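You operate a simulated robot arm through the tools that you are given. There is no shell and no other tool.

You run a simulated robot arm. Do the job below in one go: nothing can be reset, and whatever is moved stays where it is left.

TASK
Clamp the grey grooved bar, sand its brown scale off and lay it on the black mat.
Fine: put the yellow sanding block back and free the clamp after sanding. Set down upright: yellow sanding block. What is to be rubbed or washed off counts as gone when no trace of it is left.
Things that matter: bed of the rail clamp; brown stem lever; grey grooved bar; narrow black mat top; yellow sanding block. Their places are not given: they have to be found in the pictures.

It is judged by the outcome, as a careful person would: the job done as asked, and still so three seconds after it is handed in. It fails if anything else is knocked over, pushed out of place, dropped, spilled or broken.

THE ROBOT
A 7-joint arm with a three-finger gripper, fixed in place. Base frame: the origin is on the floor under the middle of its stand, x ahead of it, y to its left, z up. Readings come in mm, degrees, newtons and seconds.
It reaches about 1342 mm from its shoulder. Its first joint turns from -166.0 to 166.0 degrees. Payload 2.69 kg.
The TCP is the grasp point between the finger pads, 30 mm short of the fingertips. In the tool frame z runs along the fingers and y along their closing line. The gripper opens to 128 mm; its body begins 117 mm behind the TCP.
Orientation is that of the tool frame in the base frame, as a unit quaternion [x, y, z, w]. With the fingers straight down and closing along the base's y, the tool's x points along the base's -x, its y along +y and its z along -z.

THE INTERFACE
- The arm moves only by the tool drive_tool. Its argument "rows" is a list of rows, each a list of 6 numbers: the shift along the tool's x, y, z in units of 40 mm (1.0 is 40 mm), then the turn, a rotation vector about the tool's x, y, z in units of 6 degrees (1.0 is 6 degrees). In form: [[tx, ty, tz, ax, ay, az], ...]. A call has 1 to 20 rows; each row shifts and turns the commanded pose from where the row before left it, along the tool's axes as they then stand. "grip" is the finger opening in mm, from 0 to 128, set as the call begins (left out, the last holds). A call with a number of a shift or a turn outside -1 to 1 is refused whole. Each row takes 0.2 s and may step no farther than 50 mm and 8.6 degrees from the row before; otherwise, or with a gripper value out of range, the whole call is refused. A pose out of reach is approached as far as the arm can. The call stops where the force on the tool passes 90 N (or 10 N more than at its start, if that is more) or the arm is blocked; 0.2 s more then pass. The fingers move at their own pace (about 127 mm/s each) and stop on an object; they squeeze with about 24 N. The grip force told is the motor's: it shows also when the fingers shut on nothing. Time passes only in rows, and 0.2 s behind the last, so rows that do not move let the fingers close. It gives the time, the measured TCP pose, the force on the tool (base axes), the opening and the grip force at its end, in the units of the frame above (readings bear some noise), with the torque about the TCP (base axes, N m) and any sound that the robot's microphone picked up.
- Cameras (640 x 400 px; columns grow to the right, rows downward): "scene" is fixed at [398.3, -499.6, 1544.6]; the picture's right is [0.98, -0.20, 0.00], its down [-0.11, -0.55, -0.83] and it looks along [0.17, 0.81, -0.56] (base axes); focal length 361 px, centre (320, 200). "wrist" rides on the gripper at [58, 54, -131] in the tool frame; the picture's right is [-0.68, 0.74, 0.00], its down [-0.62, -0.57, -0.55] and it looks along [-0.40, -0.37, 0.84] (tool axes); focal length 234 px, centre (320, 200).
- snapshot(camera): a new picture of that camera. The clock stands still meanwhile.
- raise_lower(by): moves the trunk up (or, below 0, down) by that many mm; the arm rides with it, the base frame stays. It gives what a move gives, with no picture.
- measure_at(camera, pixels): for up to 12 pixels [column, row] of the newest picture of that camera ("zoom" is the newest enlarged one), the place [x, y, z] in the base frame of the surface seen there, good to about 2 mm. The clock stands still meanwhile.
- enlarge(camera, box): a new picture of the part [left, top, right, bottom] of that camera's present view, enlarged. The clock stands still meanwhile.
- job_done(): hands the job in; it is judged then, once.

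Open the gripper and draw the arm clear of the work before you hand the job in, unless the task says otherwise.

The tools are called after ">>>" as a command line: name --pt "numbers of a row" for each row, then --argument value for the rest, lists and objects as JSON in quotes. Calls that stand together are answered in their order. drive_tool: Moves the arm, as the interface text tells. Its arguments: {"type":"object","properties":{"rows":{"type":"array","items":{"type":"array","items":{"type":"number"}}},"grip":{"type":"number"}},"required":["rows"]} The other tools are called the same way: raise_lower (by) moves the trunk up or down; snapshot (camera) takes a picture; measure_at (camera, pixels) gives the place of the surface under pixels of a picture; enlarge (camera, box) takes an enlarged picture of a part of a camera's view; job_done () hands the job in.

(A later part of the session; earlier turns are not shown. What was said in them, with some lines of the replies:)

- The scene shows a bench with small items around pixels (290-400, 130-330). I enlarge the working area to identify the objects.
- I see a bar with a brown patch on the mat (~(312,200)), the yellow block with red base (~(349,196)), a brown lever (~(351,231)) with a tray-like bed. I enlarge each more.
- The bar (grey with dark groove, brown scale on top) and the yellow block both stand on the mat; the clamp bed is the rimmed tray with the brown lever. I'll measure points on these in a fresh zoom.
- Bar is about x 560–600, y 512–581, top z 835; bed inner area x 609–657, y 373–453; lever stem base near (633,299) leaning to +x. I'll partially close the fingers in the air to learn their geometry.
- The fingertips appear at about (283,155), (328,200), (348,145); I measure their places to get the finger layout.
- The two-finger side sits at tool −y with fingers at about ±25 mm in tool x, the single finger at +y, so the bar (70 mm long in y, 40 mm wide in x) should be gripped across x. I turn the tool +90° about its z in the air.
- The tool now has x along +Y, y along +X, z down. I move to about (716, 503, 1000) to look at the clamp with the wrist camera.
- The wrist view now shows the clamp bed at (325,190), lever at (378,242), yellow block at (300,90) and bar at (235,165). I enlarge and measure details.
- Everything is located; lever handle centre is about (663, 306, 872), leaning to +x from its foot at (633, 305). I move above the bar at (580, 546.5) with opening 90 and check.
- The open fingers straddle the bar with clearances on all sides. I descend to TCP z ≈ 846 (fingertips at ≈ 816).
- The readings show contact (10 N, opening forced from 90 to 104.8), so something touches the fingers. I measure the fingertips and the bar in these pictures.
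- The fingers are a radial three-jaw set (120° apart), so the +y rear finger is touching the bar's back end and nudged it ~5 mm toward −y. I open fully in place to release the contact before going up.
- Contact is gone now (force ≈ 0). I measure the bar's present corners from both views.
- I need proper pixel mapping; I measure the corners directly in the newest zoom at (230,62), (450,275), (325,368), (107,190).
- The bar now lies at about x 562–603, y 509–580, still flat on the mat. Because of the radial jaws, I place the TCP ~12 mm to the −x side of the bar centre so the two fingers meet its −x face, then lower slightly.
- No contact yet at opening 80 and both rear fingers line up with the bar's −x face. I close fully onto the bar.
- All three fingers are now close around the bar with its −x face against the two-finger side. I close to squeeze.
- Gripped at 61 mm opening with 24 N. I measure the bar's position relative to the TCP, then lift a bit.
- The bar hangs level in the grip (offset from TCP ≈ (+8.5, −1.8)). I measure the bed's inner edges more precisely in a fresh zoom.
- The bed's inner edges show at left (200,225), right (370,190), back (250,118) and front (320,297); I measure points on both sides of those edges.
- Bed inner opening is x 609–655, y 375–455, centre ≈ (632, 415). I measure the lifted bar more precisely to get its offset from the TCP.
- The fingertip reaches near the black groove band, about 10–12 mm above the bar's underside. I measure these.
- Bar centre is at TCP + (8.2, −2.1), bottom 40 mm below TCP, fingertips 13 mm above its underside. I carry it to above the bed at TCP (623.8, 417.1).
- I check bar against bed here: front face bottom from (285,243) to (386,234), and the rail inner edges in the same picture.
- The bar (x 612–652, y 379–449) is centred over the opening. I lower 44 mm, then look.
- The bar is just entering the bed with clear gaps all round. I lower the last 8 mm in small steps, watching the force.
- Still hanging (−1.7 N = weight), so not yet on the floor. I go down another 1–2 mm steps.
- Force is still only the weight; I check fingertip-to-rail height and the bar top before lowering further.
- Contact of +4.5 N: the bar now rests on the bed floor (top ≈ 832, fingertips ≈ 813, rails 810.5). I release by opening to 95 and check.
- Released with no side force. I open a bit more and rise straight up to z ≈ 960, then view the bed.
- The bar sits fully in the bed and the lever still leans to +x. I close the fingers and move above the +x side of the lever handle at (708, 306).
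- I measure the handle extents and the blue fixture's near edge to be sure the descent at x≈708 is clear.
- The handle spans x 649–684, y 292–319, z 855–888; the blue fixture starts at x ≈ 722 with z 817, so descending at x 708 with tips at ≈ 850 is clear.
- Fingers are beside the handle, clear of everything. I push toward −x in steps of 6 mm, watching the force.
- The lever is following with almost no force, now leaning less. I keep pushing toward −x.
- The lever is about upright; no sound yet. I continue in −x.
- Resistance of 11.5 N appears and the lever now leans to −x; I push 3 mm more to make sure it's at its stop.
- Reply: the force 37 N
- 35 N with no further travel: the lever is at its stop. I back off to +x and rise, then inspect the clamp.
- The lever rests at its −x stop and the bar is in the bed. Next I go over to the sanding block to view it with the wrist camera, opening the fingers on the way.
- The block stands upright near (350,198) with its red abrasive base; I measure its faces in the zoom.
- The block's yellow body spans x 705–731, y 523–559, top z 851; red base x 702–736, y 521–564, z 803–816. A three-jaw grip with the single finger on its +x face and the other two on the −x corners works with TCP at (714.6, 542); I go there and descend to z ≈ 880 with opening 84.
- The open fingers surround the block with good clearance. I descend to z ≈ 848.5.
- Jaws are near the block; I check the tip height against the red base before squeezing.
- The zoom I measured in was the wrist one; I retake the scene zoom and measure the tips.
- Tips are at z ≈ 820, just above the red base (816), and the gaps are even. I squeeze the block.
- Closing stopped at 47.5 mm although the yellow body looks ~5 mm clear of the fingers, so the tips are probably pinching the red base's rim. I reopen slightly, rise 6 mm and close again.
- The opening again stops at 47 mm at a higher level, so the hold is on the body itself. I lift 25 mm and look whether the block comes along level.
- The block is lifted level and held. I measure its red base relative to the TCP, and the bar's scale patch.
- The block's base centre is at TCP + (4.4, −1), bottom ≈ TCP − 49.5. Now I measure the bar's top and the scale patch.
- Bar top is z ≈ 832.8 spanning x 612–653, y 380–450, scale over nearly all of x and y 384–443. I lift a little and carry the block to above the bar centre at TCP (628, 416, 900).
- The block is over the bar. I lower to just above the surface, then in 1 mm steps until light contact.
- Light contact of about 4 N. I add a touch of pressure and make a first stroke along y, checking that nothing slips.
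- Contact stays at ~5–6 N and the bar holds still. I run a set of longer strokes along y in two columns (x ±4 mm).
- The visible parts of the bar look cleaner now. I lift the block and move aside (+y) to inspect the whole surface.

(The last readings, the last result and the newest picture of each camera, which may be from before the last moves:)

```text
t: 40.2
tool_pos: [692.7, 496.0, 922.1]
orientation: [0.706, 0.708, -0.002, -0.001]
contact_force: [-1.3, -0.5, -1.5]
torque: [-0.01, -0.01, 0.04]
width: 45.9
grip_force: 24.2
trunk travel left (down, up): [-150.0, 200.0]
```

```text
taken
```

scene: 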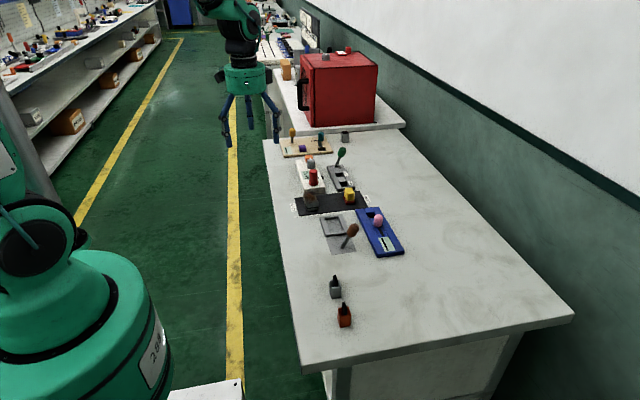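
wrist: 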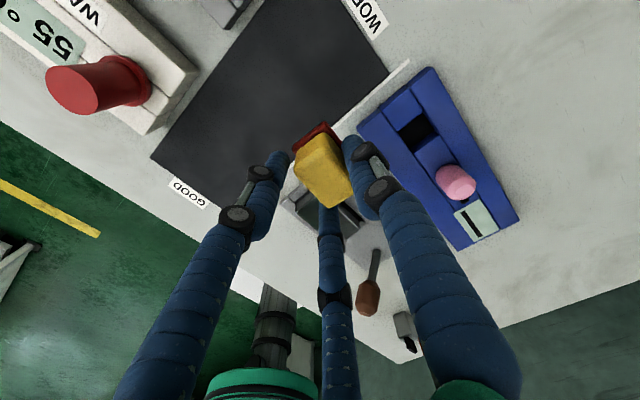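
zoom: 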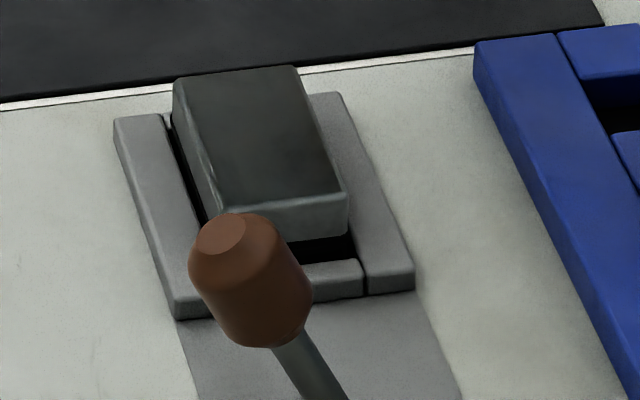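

From here the brown scale looks gone and the bar hasn't moved. I zoom more closely for remaining traces.

>>> enlarge --camera "scene" --box '[324, 208, 350, 232]'

>>> enlarge --camera "wrist" --box '[280, 180, 400, 270]'

```text
16.00 times, centred on (337, 220) of scene
```

zoom: 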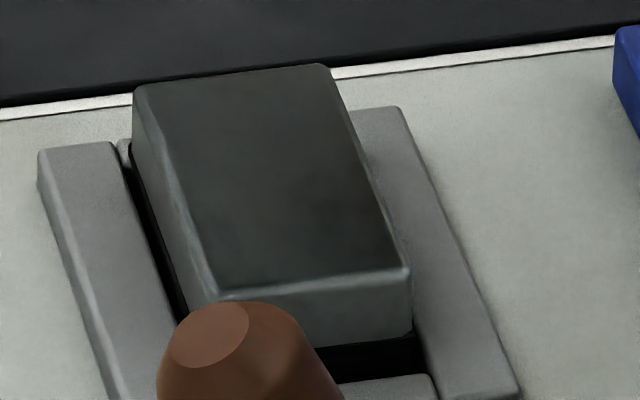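

```text
4.44 times, centred on (340, 225) of wrist
```

zoom: 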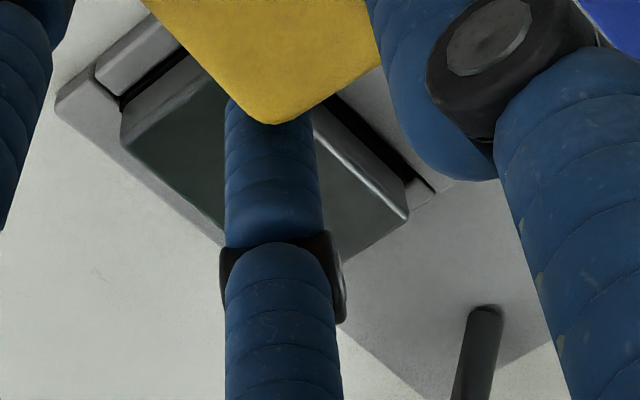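

The scene view shows an evenly grey top. To double-check from another angle, I move to about (700, 330, 960) so the wrist camera sees the bar past the fingers.

>>> drive_tool --pt "-0.83 0.035 -0.19 0 0 0" --pt "-0.83 0.035 -0.19 0 0 0" --pt "-0.83 0.035 -0.19 0 0 0" --pt "-0.83 0.035 -0.19 0 0 0" --pt "-0.83 0.035 -0.19 0 0 0"

>>> snapshot --camera "wrist"

```text
t: 41.4
tool_pos: [699.0, 329.0, 960.3]
orientation: [0.706, 0.708, 0.0, 0.001]
contact_force: [-0.3, 0.3, -1.0]
torque: [0.0, 0.04, 0.0]
width: 46.0
grip_force: 24.2
trunk travel left (down, up): [-150.0, 200.0]
```

```text
taken
```

wrist: 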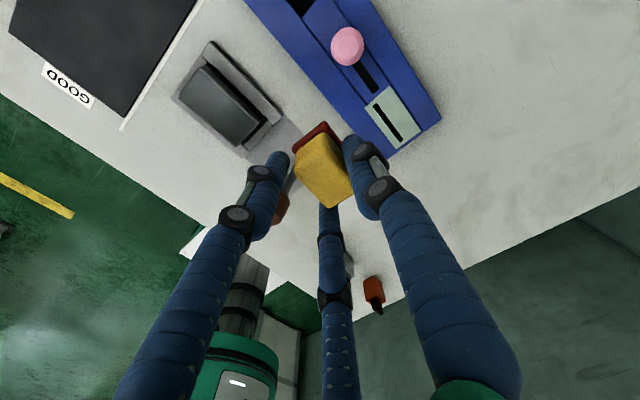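

The bar's whole top is visible at (218,105); I enlarge it.

>>> enlarge --camera "wrist" --box '[165, 50, 275, 160]'

```text
3.64 times, centred on (220, 105) of wrist
```

zoom: 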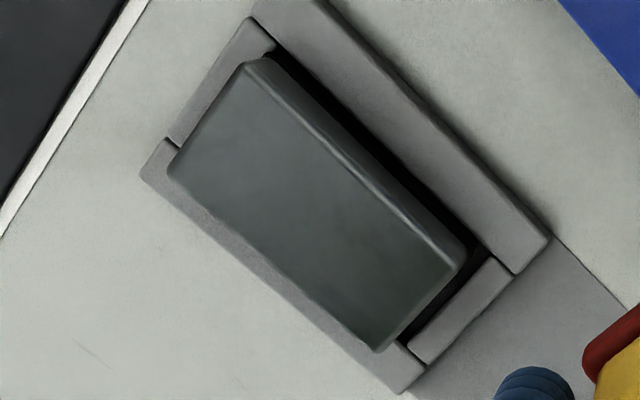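

The top is uniformly clean grey with no brown left. I carry the block back above its original spot (TCP (714.4, 542.5)) and lower to z ≈ 880.

>>> drive_tool --pt "0.89 0.064 0 0 0 0" --pt "0.89 0.064 0 0 0 0" --pt "0.89 0.064 0 0 0 0" --pt "0.89 0.064 0 0 0 0" --pt "0.89 0.064 0 0 0 0" --pt "0.89 0.064 0 0 0 0" --pt "0 0 0.67 0 0 0" --pt "0 0 0.67 0 0 0" --pt "0 0 0.67 0 0 0" --pt "0 0 0 0 0 0"

>>> enlarge --camera "scene" --box '[325, 165, 375, 205]'

>>> measure_at --camera "zoom" --pixels '[[290, 328], [368, 322], [330, 320], [290, 310], [370, 300], [330, 325], [335, 175], [365, 220], [335, 230], [366, 285], [320, 200], [285, 322]]'

```text
t: 43.6
tool_pos: [714.2, 542.2, 879.0]
orientation: [0.707, 0.708, 0.0, 0.0]
contact_force: [0.8, 0.1, -0.8]
torque: [-0.03, 0.0, 0.0]
width: 45.8
grip_force: 23.5
trunk travel left (down, up): [-150.0, 200.0]
```

```text
10.00 times, centred on (350, 185) of scene
```

zoom: 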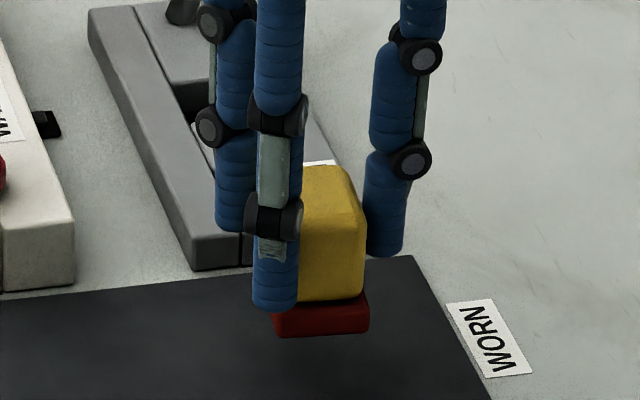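

```text
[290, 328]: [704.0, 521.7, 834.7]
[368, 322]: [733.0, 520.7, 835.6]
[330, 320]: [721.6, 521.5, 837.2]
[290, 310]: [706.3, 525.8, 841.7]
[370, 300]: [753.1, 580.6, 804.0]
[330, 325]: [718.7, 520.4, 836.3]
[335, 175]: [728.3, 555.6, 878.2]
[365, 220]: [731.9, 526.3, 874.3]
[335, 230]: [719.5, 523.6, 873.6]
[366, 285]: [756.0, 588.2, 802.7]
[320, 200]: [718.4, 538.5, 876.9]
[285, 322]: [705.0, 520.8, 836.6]
```

The block still hangs level at its original spot (base front y ≈ 521). I lower it in steps until it touches the mat.

>>> drive_tool --pt "0 0.03 0.3 0 0 0" --pt "0 0 0.2 0 0 0" --pt "0 0 0 0 0 0"

>>> drive_tool --pt "0 0 0.05 0 0 0" --pt "0 0 0.0 0 0 0"

>>> drive_tool --pt "0 0 0.03 0 0 0" --pt "0 0 0.0 0 0 0"

```text
t: 44.4
tool_pos: [715.2, 542.9, 860.0]
orientation: [0.707, 0.707, 0.0, 0.0]
contact_force: [0.4, -0.9, 0.1]
torque: [-0.04, 0.0, 0.01]
width: 45.7
grip_force: 24.2
trunk travel left (down, up): [-150.0, 200.0]
```

```text
t: 45.0
tool_pos: [716.5, 541.7, 857.5]
orientation: [0.707, 0.707, 0.0, 0.001]
contact_force: [-1.0, -0.3, -1.6]
torque: [-0.01, 0.01, -0.01]
width: 45.7
grip_force: 24.1
trunk travel left (down, up): [-150.0, 200.0]
```

```text
t: 45.6
tool_pos: [715.6, 542.9, 856.4]
orientation: [0.707, 0.707, 0.0, 0.0]
contact_force: [-0.1, -0.5, -0.6]
torque: [-0.01, 0.03, 0.02]
width: 45.7
grip_force: 23.8
trunk travel left (down, up): [-150.0, 200.0]
```

No contact yet at z ≈ 856.4; I continue down in ~1 mm steps.

>>> drive_tool --pt "0 0 0.03 0 0 0" --pt "0 0 0.0 0 0 0"

>>> drive_tool --pt "0 0 0.025 0 0 0" --pt "0 0 0.0 0 0 0"

>>> drive_tool --pt "0 0 0.025 0 0 0" --pt "0 0 0.0 0 0 0"

```text
t: 46.2
tool_pos: [716.0, 542.2, 855.8]
orientation: [0.707, 0.707, 0.0, 0.0]
contact_force: [0.0, -0.2, -1.0]
torque: [0.03, 0.01, -0.02]
width: 45.7
grip_force: 23.9
trunk travel left (down, up): [-150.0, 200.0]
```

```text
t: 46.8
tool_pos: [716.4, 542.9, 854.3]
orientation: [0.707, 0.707, 0.0, 0.0]
contact_force: [-0.7, 0.5, -0.3]
torque: [0.02, -0.03, 0.04]
width: 45.6
grip_force: 24.0
trunk travel left (down, up): [-150.0, 200.0]
```

```text
t: 47.4
tool_pos: [715.5, 542.9, 853.6]
orientation: [0.707, 0.707, 0.0, 0.0]
contact_force: [-1.3, -1.3, 3.6]
torque: [0.04, 0.01, -0.02]
width: 45.6
grip_force: 24.1
trunk travel left (down, up): [-150.0, 200.0]
```

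The block touches the mat (+3.6 N). I release it and check.

>>> drive_tool --pt "0 0 0 0 0 0" --pt "0 0 0 0 0 0" --grip 80

>>> drive_tool --pt "0 0 -0.5 0 0 0" --pt "0 0 -0.9 0 0 0" --pt "0 0 -0.9 0 0 0"

>>> enlarge --camera "scene" --box '[325, 175, 375, 215]'

```text
t: 48.0
tool_pos: [715.6, 543.1, 853.5]
orientation: [0.707, 0.707, 0.0, 0.0]
contact_force: [-0.1, -0.2, 0.2]
torque: [-0.05, 0.0, 0.01]
width: 80.1
grip_force: 0.1
trunk travel left (down, up): [-150.0, 200.0]
```

```text
t: 48.8
tool_pos: [717.0, 544.1, 945.8]
orientation: [0.707, 0.707, 0.0, 0.0]
contact_force: [0.5, 0.0, -0.6]
torque: [0.04, 0.01, -0.01]
width: 80.2
grip_force: 0.0
trunk travel left (down, up): [-150.0, 200.0]
```

```text
10.00 times, centred on (350, 195) of scene
```

zoom: 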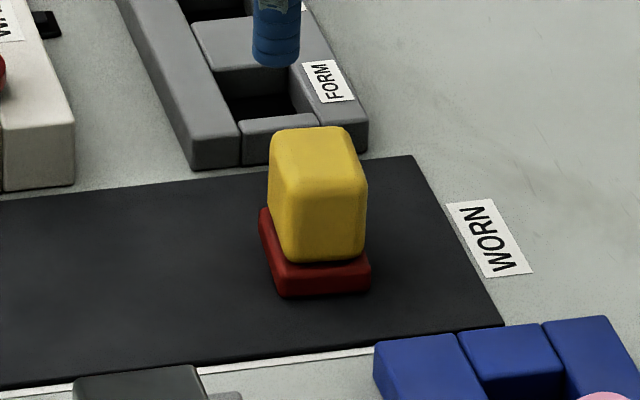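

The block stands upright at its original spot. Now to free the clamp: I close the fingers and go to the −x side of the lever at (555, 306).

>>> drive_tool --pt "-0.744 -0.506 0 0 0 0" --pt "-0.744 -0.506 0 0 0 0" --pt "-0.744 -0.506 0 0 0 0" --pt "-0.744 -0.506 0 0 0 0" --pt "-0.744 -0.506 0 0 0 0" --pt "-0.744 -0.506 0 0 0 0" --pt "-0.744 -0.506 0 0 0 0" --pt "-0.744 -0.506 0 0 0 0" --pt "0 0 0 0 0 0" --grip 0

>>> enlarge --camera "scene" --box '[290, 190, 370, 260]'

```text
t: 50.8
tool_pos: [554.1, 304.6, 945.3]
orientation: [0.706, 0.708, 0.0, 0.0]
contact_force: [-0.7, -1.0, 1.2]
torque: [0.04, -0.03, -0.03]
width: 2.2
grip_force: 23.8
trunk travel left (down, up): [-150.0, 200.0]
```

```text
5.71 times, centred on (330, 225) of scene
```

zoom: 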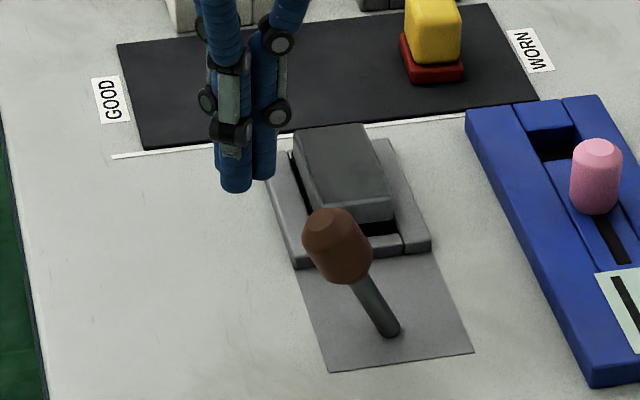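

The fingers are left of the lever with clear bench below. I descend to z ≈ 878.

>>> drive_tool --pt "0.02 0 0.84 0 0 0" --pt "0 0 0.84 0 0 0"

>>> drive_tool --pt "0 0.2 0 0 0 0" --pt "0 0.2 0 0 0 0" --pt "0 0.2 0 0 0 0"

>>> enlarge --camera "scene" --box '[310, 190, 390, 260]'

```text
t: 51.4
tool_pos: [554.1, 306.5, 879.2]
orientation: [0.707, 0.707, 0.0, 0.001]
contact_force: [-0.2, 0.0, -0.6]
torque: [-0.01, 0.01, -0.01]
width: 2.3
grip_force: 24.0
trunk travel left (down, up): [-150.0, 200.0]
```

```text
t: 52.2
tool_pos: [579.0, 306.9, 877.6]
orientation: [0.707, 0.707, 0.0, 0.0]
contact_force: [-1.2, 0.2, 0.5]
torque: [0.02, 0.03, 0.05]
width: 2.3
grip_force: 24.3
trunk travel left (down, up): [-150.0, 200.0]
```

```text
5.71 times, centred on (350, 225) of scene
```

zoom: 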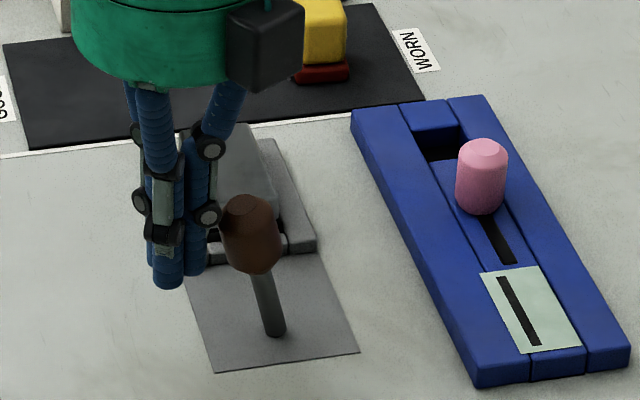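

The lever is moving back freely. I keep pushing toward +x.

>>> drive_tool --pt "0 0.2 0 0 0 0" --pt "0 0.2 0 0 0 0" --pt "0 0.2 0 0 0 0" --pt "0 0.2 0 0 0 0"

>>> drive_tool --pt "0 0.1 0 0 0 0" --pt "0 0.1 0 0 0 0"

>>> enlarge --camera "scene" --box '[310, 190, 390, 260]'

```text
t: 53.2
tool_pos: [609.9, 306.5, 878.6]
orientation: [0.707, 0.708, 0.0, 0.0]
contact_force: [-0.5, 0.5, 0.6]
torque: [0.0, 0.0, -0.03]
width: 2.3
grip_force: 23.6
trunk travel left (down, up): [-150.0, 200.0]
```

```text
t: 53.8
tool_pos: [618.9, 305.9, 877.8]
orientation: [0.708, 0.707, 0.0, 0.0]
contact_force: [-1.0, -0.4, 0.2]
torque: [0.0, 0.03, 0.03]
width: 2.2
grip_force: 23.7
trunk travel left (down, up): [-150.0, 200.0]
```

```text
5.71 times, centred on (350, 225) of scene
```

zoom: 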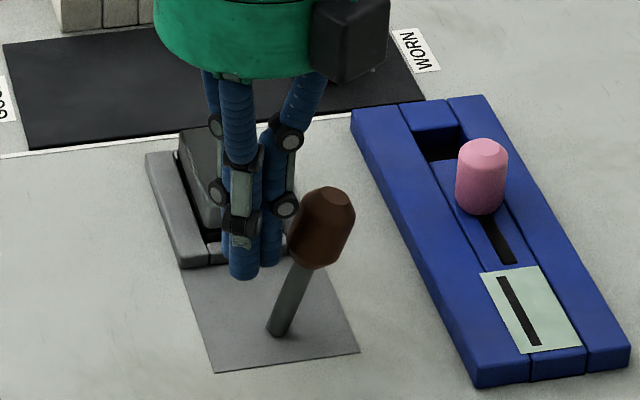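

Nearly at its original lean. I continue in 3–4 mm steps until the stop is felt.

>>> drive_tool --pt "0 0.1 0 0 0 0" --pt "0 0.1 0 0 0 0"

>>> drive_tool --pt "0 0.08 0 0 0 0" --pt "0 0.0 0 0 0 0"

>>> enlarge --camera "scene" --box '[310, 190, 390, 260]'

```text
t: 54.4
tool_pos: [625.4, 305.4, 877.7]
orientation: [0.707, 0.707, -0.001, -0.001]
contact_force: [-7.2, 2.2, 2.5]
torque: [0.06, 0.11, 0.05]
width: 2.1
grip_force: 23.7
trunk travel left (down, up): [-150.0, 200.0]
```

```text
t: 55.0
tool_pos: [626.3, 305.5, 876.7]
orientation: [0.707, 0.707, -0.001, 0.0]
contact_force: [-29.6, 7.9, 9.7]
torque: [0.14, 0.65, 0.19]
width: 2.1
grip_force: 23.8
trunk travel left (down, up): [-150.0, 200.0]
```

```text
5.71 times, centred on (350, 225) of scene
```

zoom: 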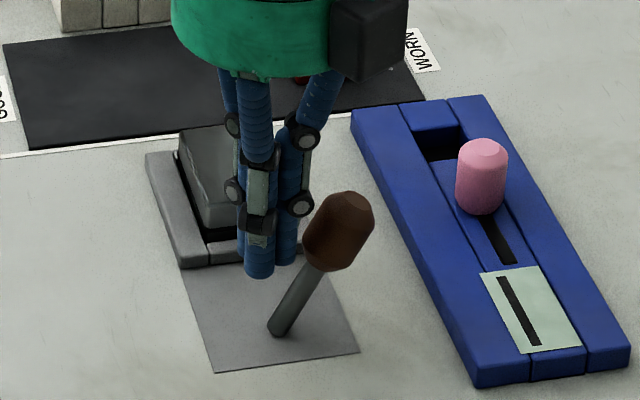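

The lever is at its original +x stop (≈30 N). I back off, rise, and look at the clamp.

>>> drive_tool --pt "0 -0.2 0 0 0 0" --pt "0 -0.5 0 0 0 0" --pt "0 0 -0.9 0 0 0" --pt "0 0 -0.9 0 0 0"

>>> enlarge --camera "scene" --box '[315, 200, 375, 250]'

```text
t: 56.0
tool_pos: [601.4, 303.2, 950.6]
orientation: [0.707, 0.707, 0.0, 0.0]
contact_force: [0.5, -0.5, -0.4]
torque: [-0.03, -0.02, 0.0]
width: 2.0
grip_force: 24.0
trunk travel left (down, up): [-150.0, 200.0]
```

```text
8.00 times, centred on (345, 225) of scene
```

zoom: 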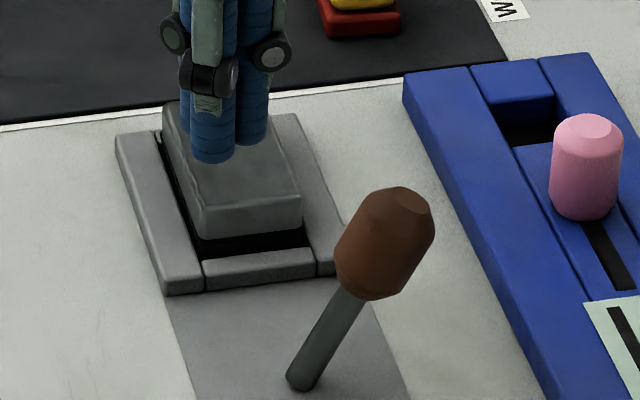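

Lever rests open. I go above the bar at (623, 415.5), open to 108, and descend to z ≈ 880 first.

>>> drive_tool --pt "0.936 0.18 0 0 0 0" --pt "0.936 0.18 0 0 0 0" --pt "0.936 0.18 0 0 0 0" --pt "0 0 0.6 0 0 0" --pt "0 0 0.6 0 0 0" --pt "0 0 0.5 0 0 0" --pt "0 0 0 0 0 0" --grip 108

>>> enlarge --camera "scene" --box '[310, 190, 370, 245]'

>>> enlarge --camera "wrist" --box '[230, 60, 430, 260]'

```text
t: 57.6
tool_pos: [623.8, 417.2, 882.0]
orientation: [0.707, 0.707, 0.0, 0.0]
contact_force: [0.2, 0.5, -0.5]
torque: [-0.04, 0.02, 0.0]
width: 107.9
grip_force: 0.1
trunk travel left (down, up): [-150.0, 200.0]
```

```text
7.27 times, centred on (340, 218) of scene
```

zoom: 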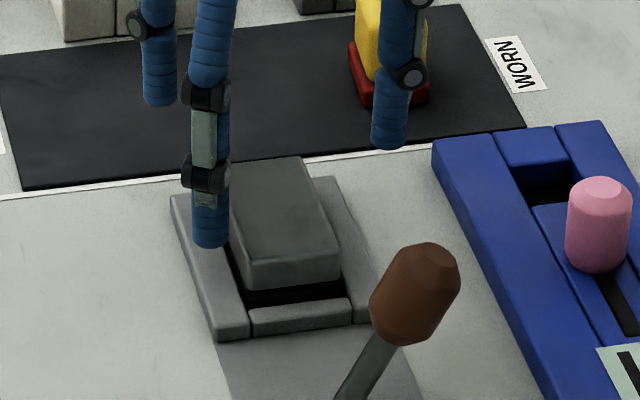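

```text
2.00 times, centred on (330, 160) of wrist
```

zoom: 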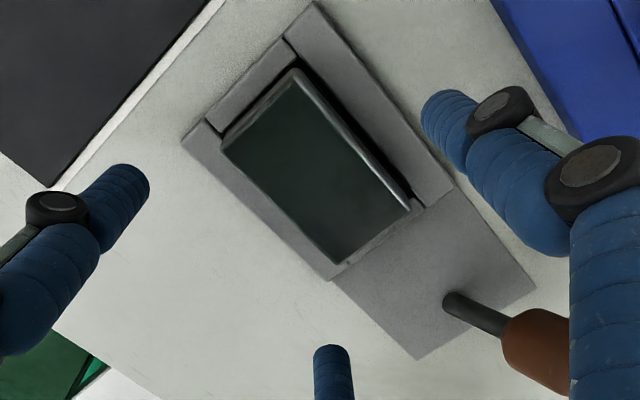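

The bar top looks fully clean and the open fingers straddle it. I descend to z ≈ 841.5 and close partly.

>>> drive_tool --pt "-0.03 -0.03 0.35 0 0 0" --pt "0 0 0.35 0 0 0" --pt "0 0 0.31 0 0 0"

>>> drive_tool --pt "0 0 0 0 0 0" --pt "0 0 0 0 0 0" --grip 70

>>> enlarge --camera "wrist" --box '[230, 60, 430, 260]'

>>> enlarge --camera "scene" --box '[310, 195, 360, 245]'

```text
t: 58.4
tool_pos: [622.3, 416.5, 841.6]
orientation: [0.707, 0.707, -0.001, -0.001]
contact_force: [0.8, -0.7, 0.1]
torque: [-0.02, -0.01, 0.02]
width: 107.8
grip_force: 0.0
trunk travel left (down, up): [-150.0, 200.0]
```

```text
t: 59.0
tool_pos: [622.3, 416.4, 842.5]
orientation: [0.707, 0.707, 0.0, 0.0]
contact_force: [-0.6, 0.0, 0.1]
torque: [-0.01, -0.01, -0.01]
width: 70.1
grip_force: 0.0
trunk travel left (down, up): [-150.0, 200.0]
```

```text
2.00 times, centred on (330, 160) of wrist
```

zoom: 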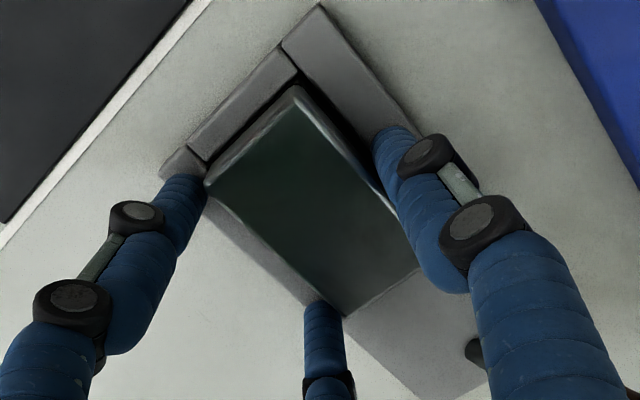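

```text
8.00 times, centred on (335, 220) of scene
```

zoom: 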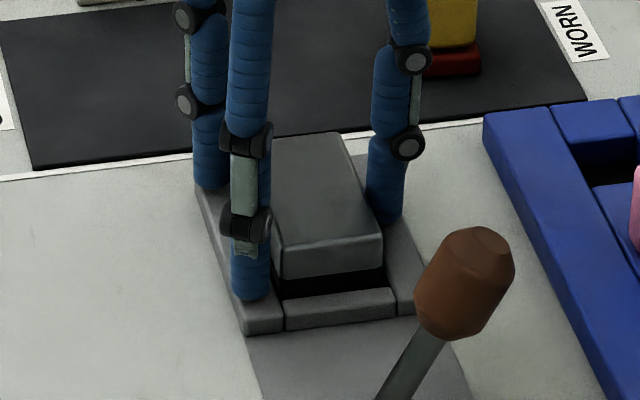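

All three fingers are aligned beside the bar without contact. I close to grip it.

>>> drive_tool --pt "0 0 0 0 0 0" --pt "0 0 0 0 0 0" --pt "0 0 0 0 0 0" --grip 10

>>> drive_tool --pt "0 0 -0.1 0 0 0" --pt "0 0 -0.1 0 0 0"

>>> enlarge --camera "scene" --box '[310, 195, 360, 245]'

```text
t: 59.8
tool_pos: [623.9, 416.7, 842.5]
orientation: [0.707, 0.708, 0.001, -0.001]
contact_force: [14.7, -4.5, 1.4]
torque: [-0.07, -0.5, -0.13]
width: 61.4
grip_force: 24.2
trunk travel left (down, up): [-150.0, 200.0]
```

```text
t: 60.4
tool_pos: [622.3, 417.4, 848.8]
orientation: [0.707, 0.707, -0.001, 0.0]
contact_force: [23.6, -2.1, -10.6]
torque: [-0.13, -0.99, 0.0]
width: 61.5
grip_force: 24.1
trunk travel left (down, up): [-150.0, 200.0]
```

```text
8.00 times, centred on (335, 220) of scene
```

zoom: 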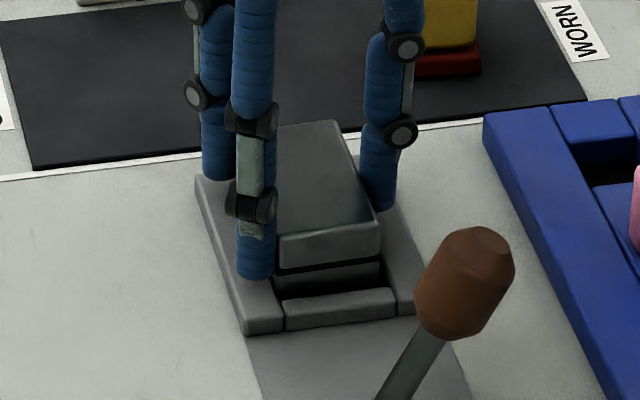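

The bar has lifted ~8 mm but rubs on the left rail (+23.6 N in x). I shift 2.5 mm toward +x to relieve it before lifting further.

>>> drive_tool --pt "0 0.04 0 0 0 0" --pt "0 0.02 0 0 0 0"

```text
t: 61.0
tool_pos: [624.0, 416.3, 850.6]
orientation: [0.707, 0.707, -0.002, -0.001]
contact_force: [5.5, 1.3, -2.8]
torque: [0.07, -0.2, -0.03]
width: 61.5
grip_force: 24.2
trunk travel left (down, up): [-150.0, 200.0]
```

Side force dropped to 5.5 N. A little more +x, then lift clear of the rails.

>>> drive_tool --pt "0 0.02 0 0 0 0" --pt "0 0 -0.2 0 0 0" --pt "0 0 -0.3 0 0 0"

>>> enlarge --camera "scene" --box '[310, 190, 360, 240]'

```text
t: 61.8
tool_pos: [625.5, 416.5, 870.3]
orientation: [0.708, 0.707, 0.0, -0.001]
contact_force: [-0.4, 0.0, -1.8]
torque: [0.0, 0.03, 0.01]
width: 61.4
grip_force: 24.4
trunk travel left (down, up): [-150.0, 200.0]
```

```text
8.00 times, centred on (335, 215) of scene
```

zoom: 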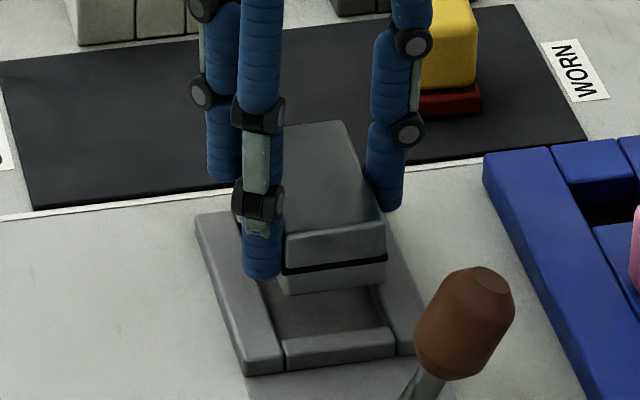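

The bar is free (only its weight, 1.8 N) and the clamp stays in place. I lift to ~900 and carry it above its spot on the mat at TCP (571.7, 547.5).

>>> drive_tool --pt "0 0 -0.75 0 0 0" --pt "0.82 -0.336 0 0 0 0" --pt "0.82 -0.336 0 0 0 0" --pt "0.82 -0.336 0 0 0 0" --pt "0.82 -0.336 0 0 0 0" --pt "0 0 0 0 0 0"

>>> enlarge --camera "scene" --box '[290, 165, 350, 220]'

>>> snapshot --camera "wrist"

```text
t: 63.2
tool_pos: [571.9, 548.4, 898.8]
orientation: [0.707, 0.707, 0.001, 0.0]
contact_force: [-0.2, 0.0, -2.1]
torque: [-0.05, 0.0, 0.0]
width: 61.4
grip_force: 23.8
trunk travel left (down, up): [-150.0, 200.0]
```

```text
7.27 times, centred on (320, 192) of scene
```

zoom: 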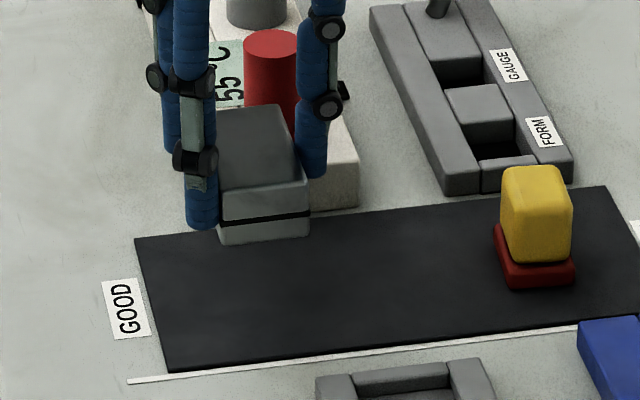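

```text
taken
```

wrist: 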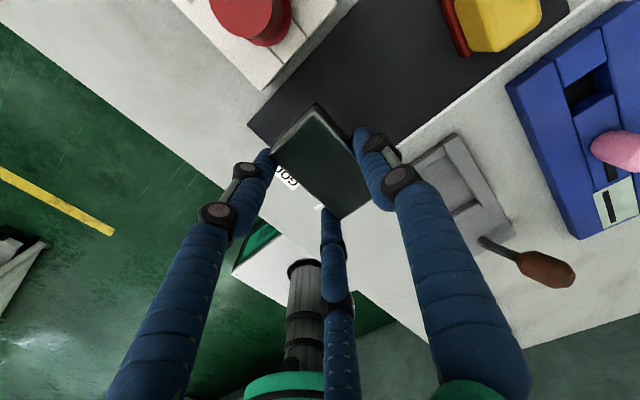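

The bar hangs level over its spot on the mat. I lower 46 mm, then in small steps to touch.

>>> drive_tool --pt "0 0 0.4 0 0 0" --pt "0 0 0.4 0 0 0" --pt "0 0 0.35 0 0 0" --pt "0 0 0 0 0 0"

>>> drive_tool --pt "0 0 0.05 0 0 0" --pt "0 0 0.0 0 0 0"

>>> drive_tool --pt "0 0 0.04 0 0 0" --pt "0 0 0.0 0 0 0"

```text
t: 64.2
tool_pos: [570.8, 547.4, 853.8]
orientation: [0.708, 0.707, 0.001, 0.0]
contact_force: [-0.3, 0.0, -3.0]
torque: [0.0, 0.05, 0.03]
width: 61.5
grip_force: 24.0
trunk travel left (down, up): [-150.0, 200.0]
```

```text
t: 64.8
tool_pos: [570.7, 546.3, 851.0]
orientation: [0.707, 0.707, 0.0, -0.001]
contact_force: [0.7, -0.9, -2.2]
torque: [-0.01, 0.04, -0.02]
width: 60.8
grip_force: 23.8
trunk travel left (down, up): [-150.0, 200.0]
```

```text
t: 65.4
tool_pos: [571.5, 547.7, 849.6]
orientation: [0.707, 0.707, 0.0, 0.0]
contact_force: [-0.6, 0.6, -2.1]
torque: [-0.02, 0.05, 0.02]
width: 61.1
grip_force: 24.1
trunk travel left (down, up): [-150.0, 200.0]
```

No contact yet; I continue down in ~1.3 mm steps.

>>> drive_tool --pt "0 0 0.035 0 0 0" --pt "0 0 0.0 0 0 0"

>>> drive_tool --pt "0 0 0.03 0 0 0" --pt "0 0 0.0 0 0 0"

>>> drive_tool --pt "0 0 0.03 0 0 0" --pt "0 0 0.0 0 0 0"

```text
t: 66.0
tool_pos: [572.2, 547.3, 848.2]
orientation: [0.708, 0.707, 0.001, 0.0]
contact_force: [1.1, 0.4, -1.5]
torque: [0.0, 0.02, -0.03]
width: 61.3
grip_force: 23.8
trunk travel left (down, up): [-150.0, 200.0]
```

```text
t: 66.6
tool_pos: [572.3, 547.8, 848.6]
orientation: [0.708, 0.707, 0.0, 0.0]
contact_force: [-0.6, 0.2, -1.3]
torque: [-0.02, -0.03, 0.03]
width: 61.3
grip_force: 24.4
trunk travel left (down, up): [-150.0, 200.0]
```

```text
t: 67.2
tool_pos: [571.2, 547.3, 846.5]
orientation: [0.707, 0.707, -0.001, 0.0]
contact_force: [-1.0, 0.3, -2.0]
torque: [-0.02, 0.01, 0.01]
width: 60.9
grip_force: 23.6
trunk travel left (down, up): [-150.0, 200.0]
```

Still only the weight shows at z ≈ 846.5; I lower further by 1 mm steps.

>>> drive_tool --pt "0 0 0.025 0 0 0" --pt "0 0 0.0 0 0 0"

>>> drive_tool --pt "0 0 0.025 0 0 0" --pt "0 0 0.0 0 0 0"

>>> enlarge --camera "scene" --box '[290, 180, 340, 220]'

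```text
t: 67.8
tool_pos: [571.1, 546.9, 846.9]
orientation: [0.707, 0.707, 0.0, 0.0]
contact_force: [-0.9, -1.3, 3.7]
torque: [0.19, 0.1, 0.06]
width: 60.9
grip_force: 23.6
trunk travel left (down, up): [-150.0, 200.0]
```

```text
t: 68.4
tool_pos: [570.7, 546.7, 845.3]
orientation: [0.707, 0.707, 0.002, -0.001]
contact_force: [-1.4, -3.6, 14.7]
torque: [-0.09, -0.01, -0.02]
width: 61.2
grip_force: 23.9
trunk travel left (down, up): [-150.0, 200.0]
```

```text
10.00 times, centred on (315, 200) of scene
```

zoom: 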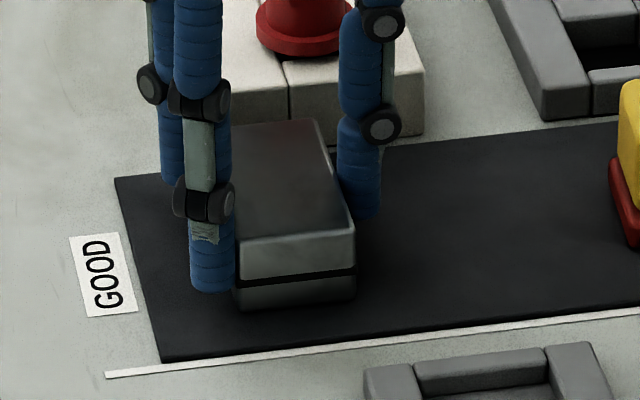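

The bar rests on the mat (14.7 N). I relieve 1 mm and release, then open wider before rising.

>>> drive_tool --pt "0 0 -0.025 0 0 0" --pt "0 0 0 0 0 0"

>>> drive_tool --pt "0 0 0 0 0 0" --pt "0 0 0 0 0 0" --pt "0 0 0 0 0 0" --grip 110

>>> enlarge --camera "scene" --box '[290, 175, 350, 220]'

>>> snapshot --camera "wrist"

```text
t: 69.0
tool_pos: [572.3, 546.9, 847.3]
orientation: [0.707, 0.707, 0.0, -0.001]
contact_force: [2.8, 2.3, 6.8]
torque: [0.28, -0.23, -0.07]
width: 61.2
grip_force: 23.6
trunk travel left (down, up): [-150.0, 200.0]
```

```text
t: 69.8
tool_pos: [570.7, 548.0, 846.2]
orientation: [0.707, 0.707, 0.0, 0.0]
contact_force: [0.5, 0.3, 0.7]
torque: [-0.02, -0.02, 0.0]
width: 109.9
grip_force: 0.0
trunk travel left (down, up): [-150.0, 200.0]
```

```text
8.89 times, centred on (320, 198) of scene
```

zoom: 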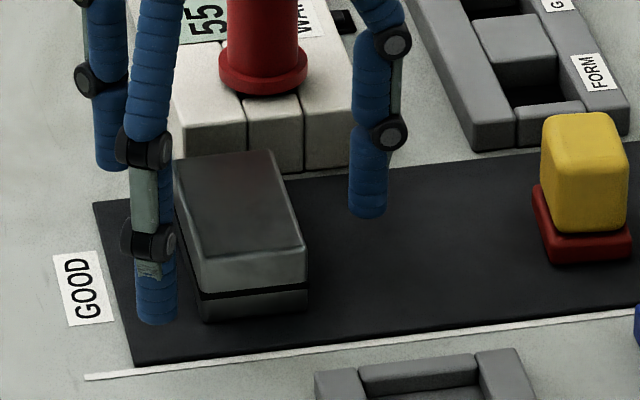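

```text
taken
```

wrist: 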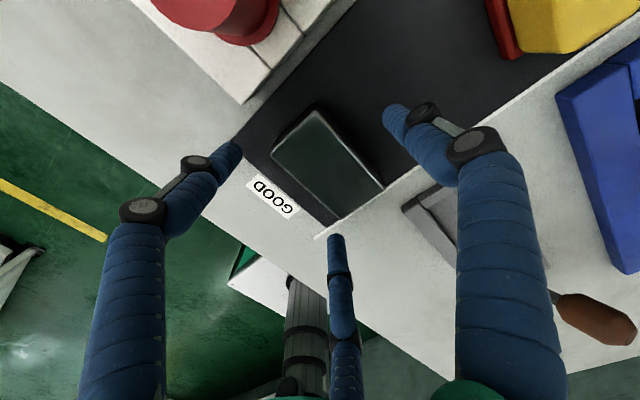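

Released cleanly and the bar lies flat on the mat. I rise straight up and draw the arm back toward its starting area.

>>> drive_tool --pt "0 0 -0.4 0 0 0" --pt "0 0 -0.8 0 0 0" --pt "0 0 -0.9 0 0 0" --pt "0 0 -0.9 0 0 0" --pt "0 0 -0.9 0 0 0" --pt "0 0 -0.9 0 0 0" --pt "-0.3 -0.8 -0.6 0 0 0" --pt "-0.3 -0.8 -0.6 0 0 0" --pt "-0.4 -0.9 -0.5 0 0 0" --pt "-0.4 -0.9 -0.3 0 0 0" --pt "-0.4 -0.9 0 0 0 0" --grip 120

>>> snapshot --camera "scene"

>>> enlarge --camera "scene" --box '[285, 180, 365, 230]'

>>> enlarge --camera "scene" --box '[270, 120, 420, 260]'

```text
t: 72.2
tool_pos: [399.4, 473.7, 1117.5]
orientation: [0.707, 0.707, 0.001, -0.001]
contact_force: [0.4, -0.2, 0.8]
torque: [0.02, 0.05, 0.03]
width: 119.9
grip_force: 0.0
trunk travel left (down, up): [-150.0, 200.0]
```

```text
taken
```

scene: 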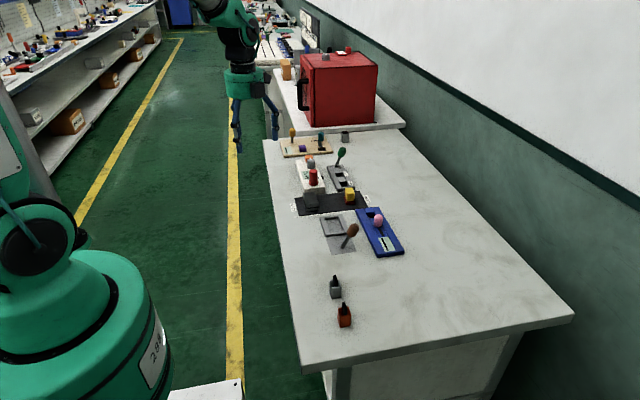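

```text
8.00 times, centred on (325, 205) of scene
```

zoom: 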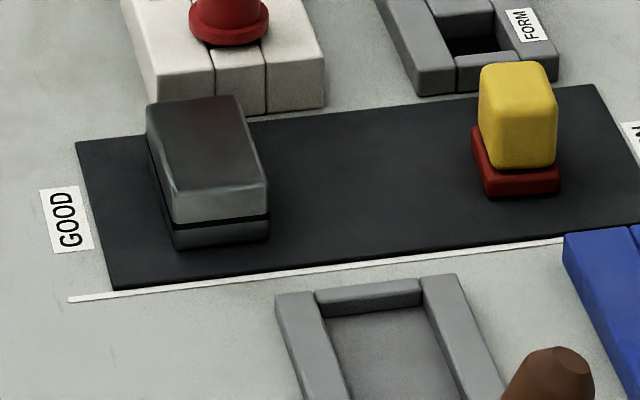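

```text
2.86 times, centred on (345, 190) of scene
```

zoom: 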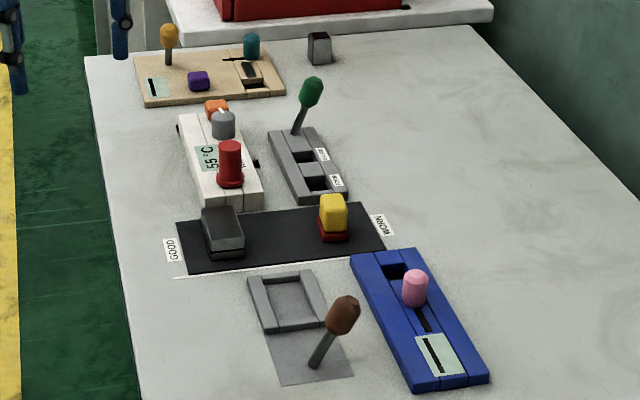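

Everything is in place: the clean bar is flat on the mat at (312,200), the block is upright on its spot, the lever is open, and the arm is clear with the gripper open. I hand the job in.

>>> job_done

```text
The job is handed in.
```

The job is done and handed in. The grey grooved bar is sanded and lying flat on the black mat, at the GOOD end where it started.

- **Sanding:** I clamped the bar and worked over its whole top. Close-up pictures from both cameras showed no brown left.
- **Sanding block:** it is upright and back within about a millimetre or two of its original spot, perhaps turned a few degrees.
- **Clamp:** the lever is back at its original open stop, and the bed is empty and still in place.
- **Contact along the way:**
  - On my first approach a finger nudged the bar about 5 mm along the mat.
  - When I took the bar out, it rubbed briefly on the clamp's left rail until I shifted it clear.

In the final pictures nothing else had been knocked over or pushed out of place. The gripper is open and the arm is drawn back from the bench.
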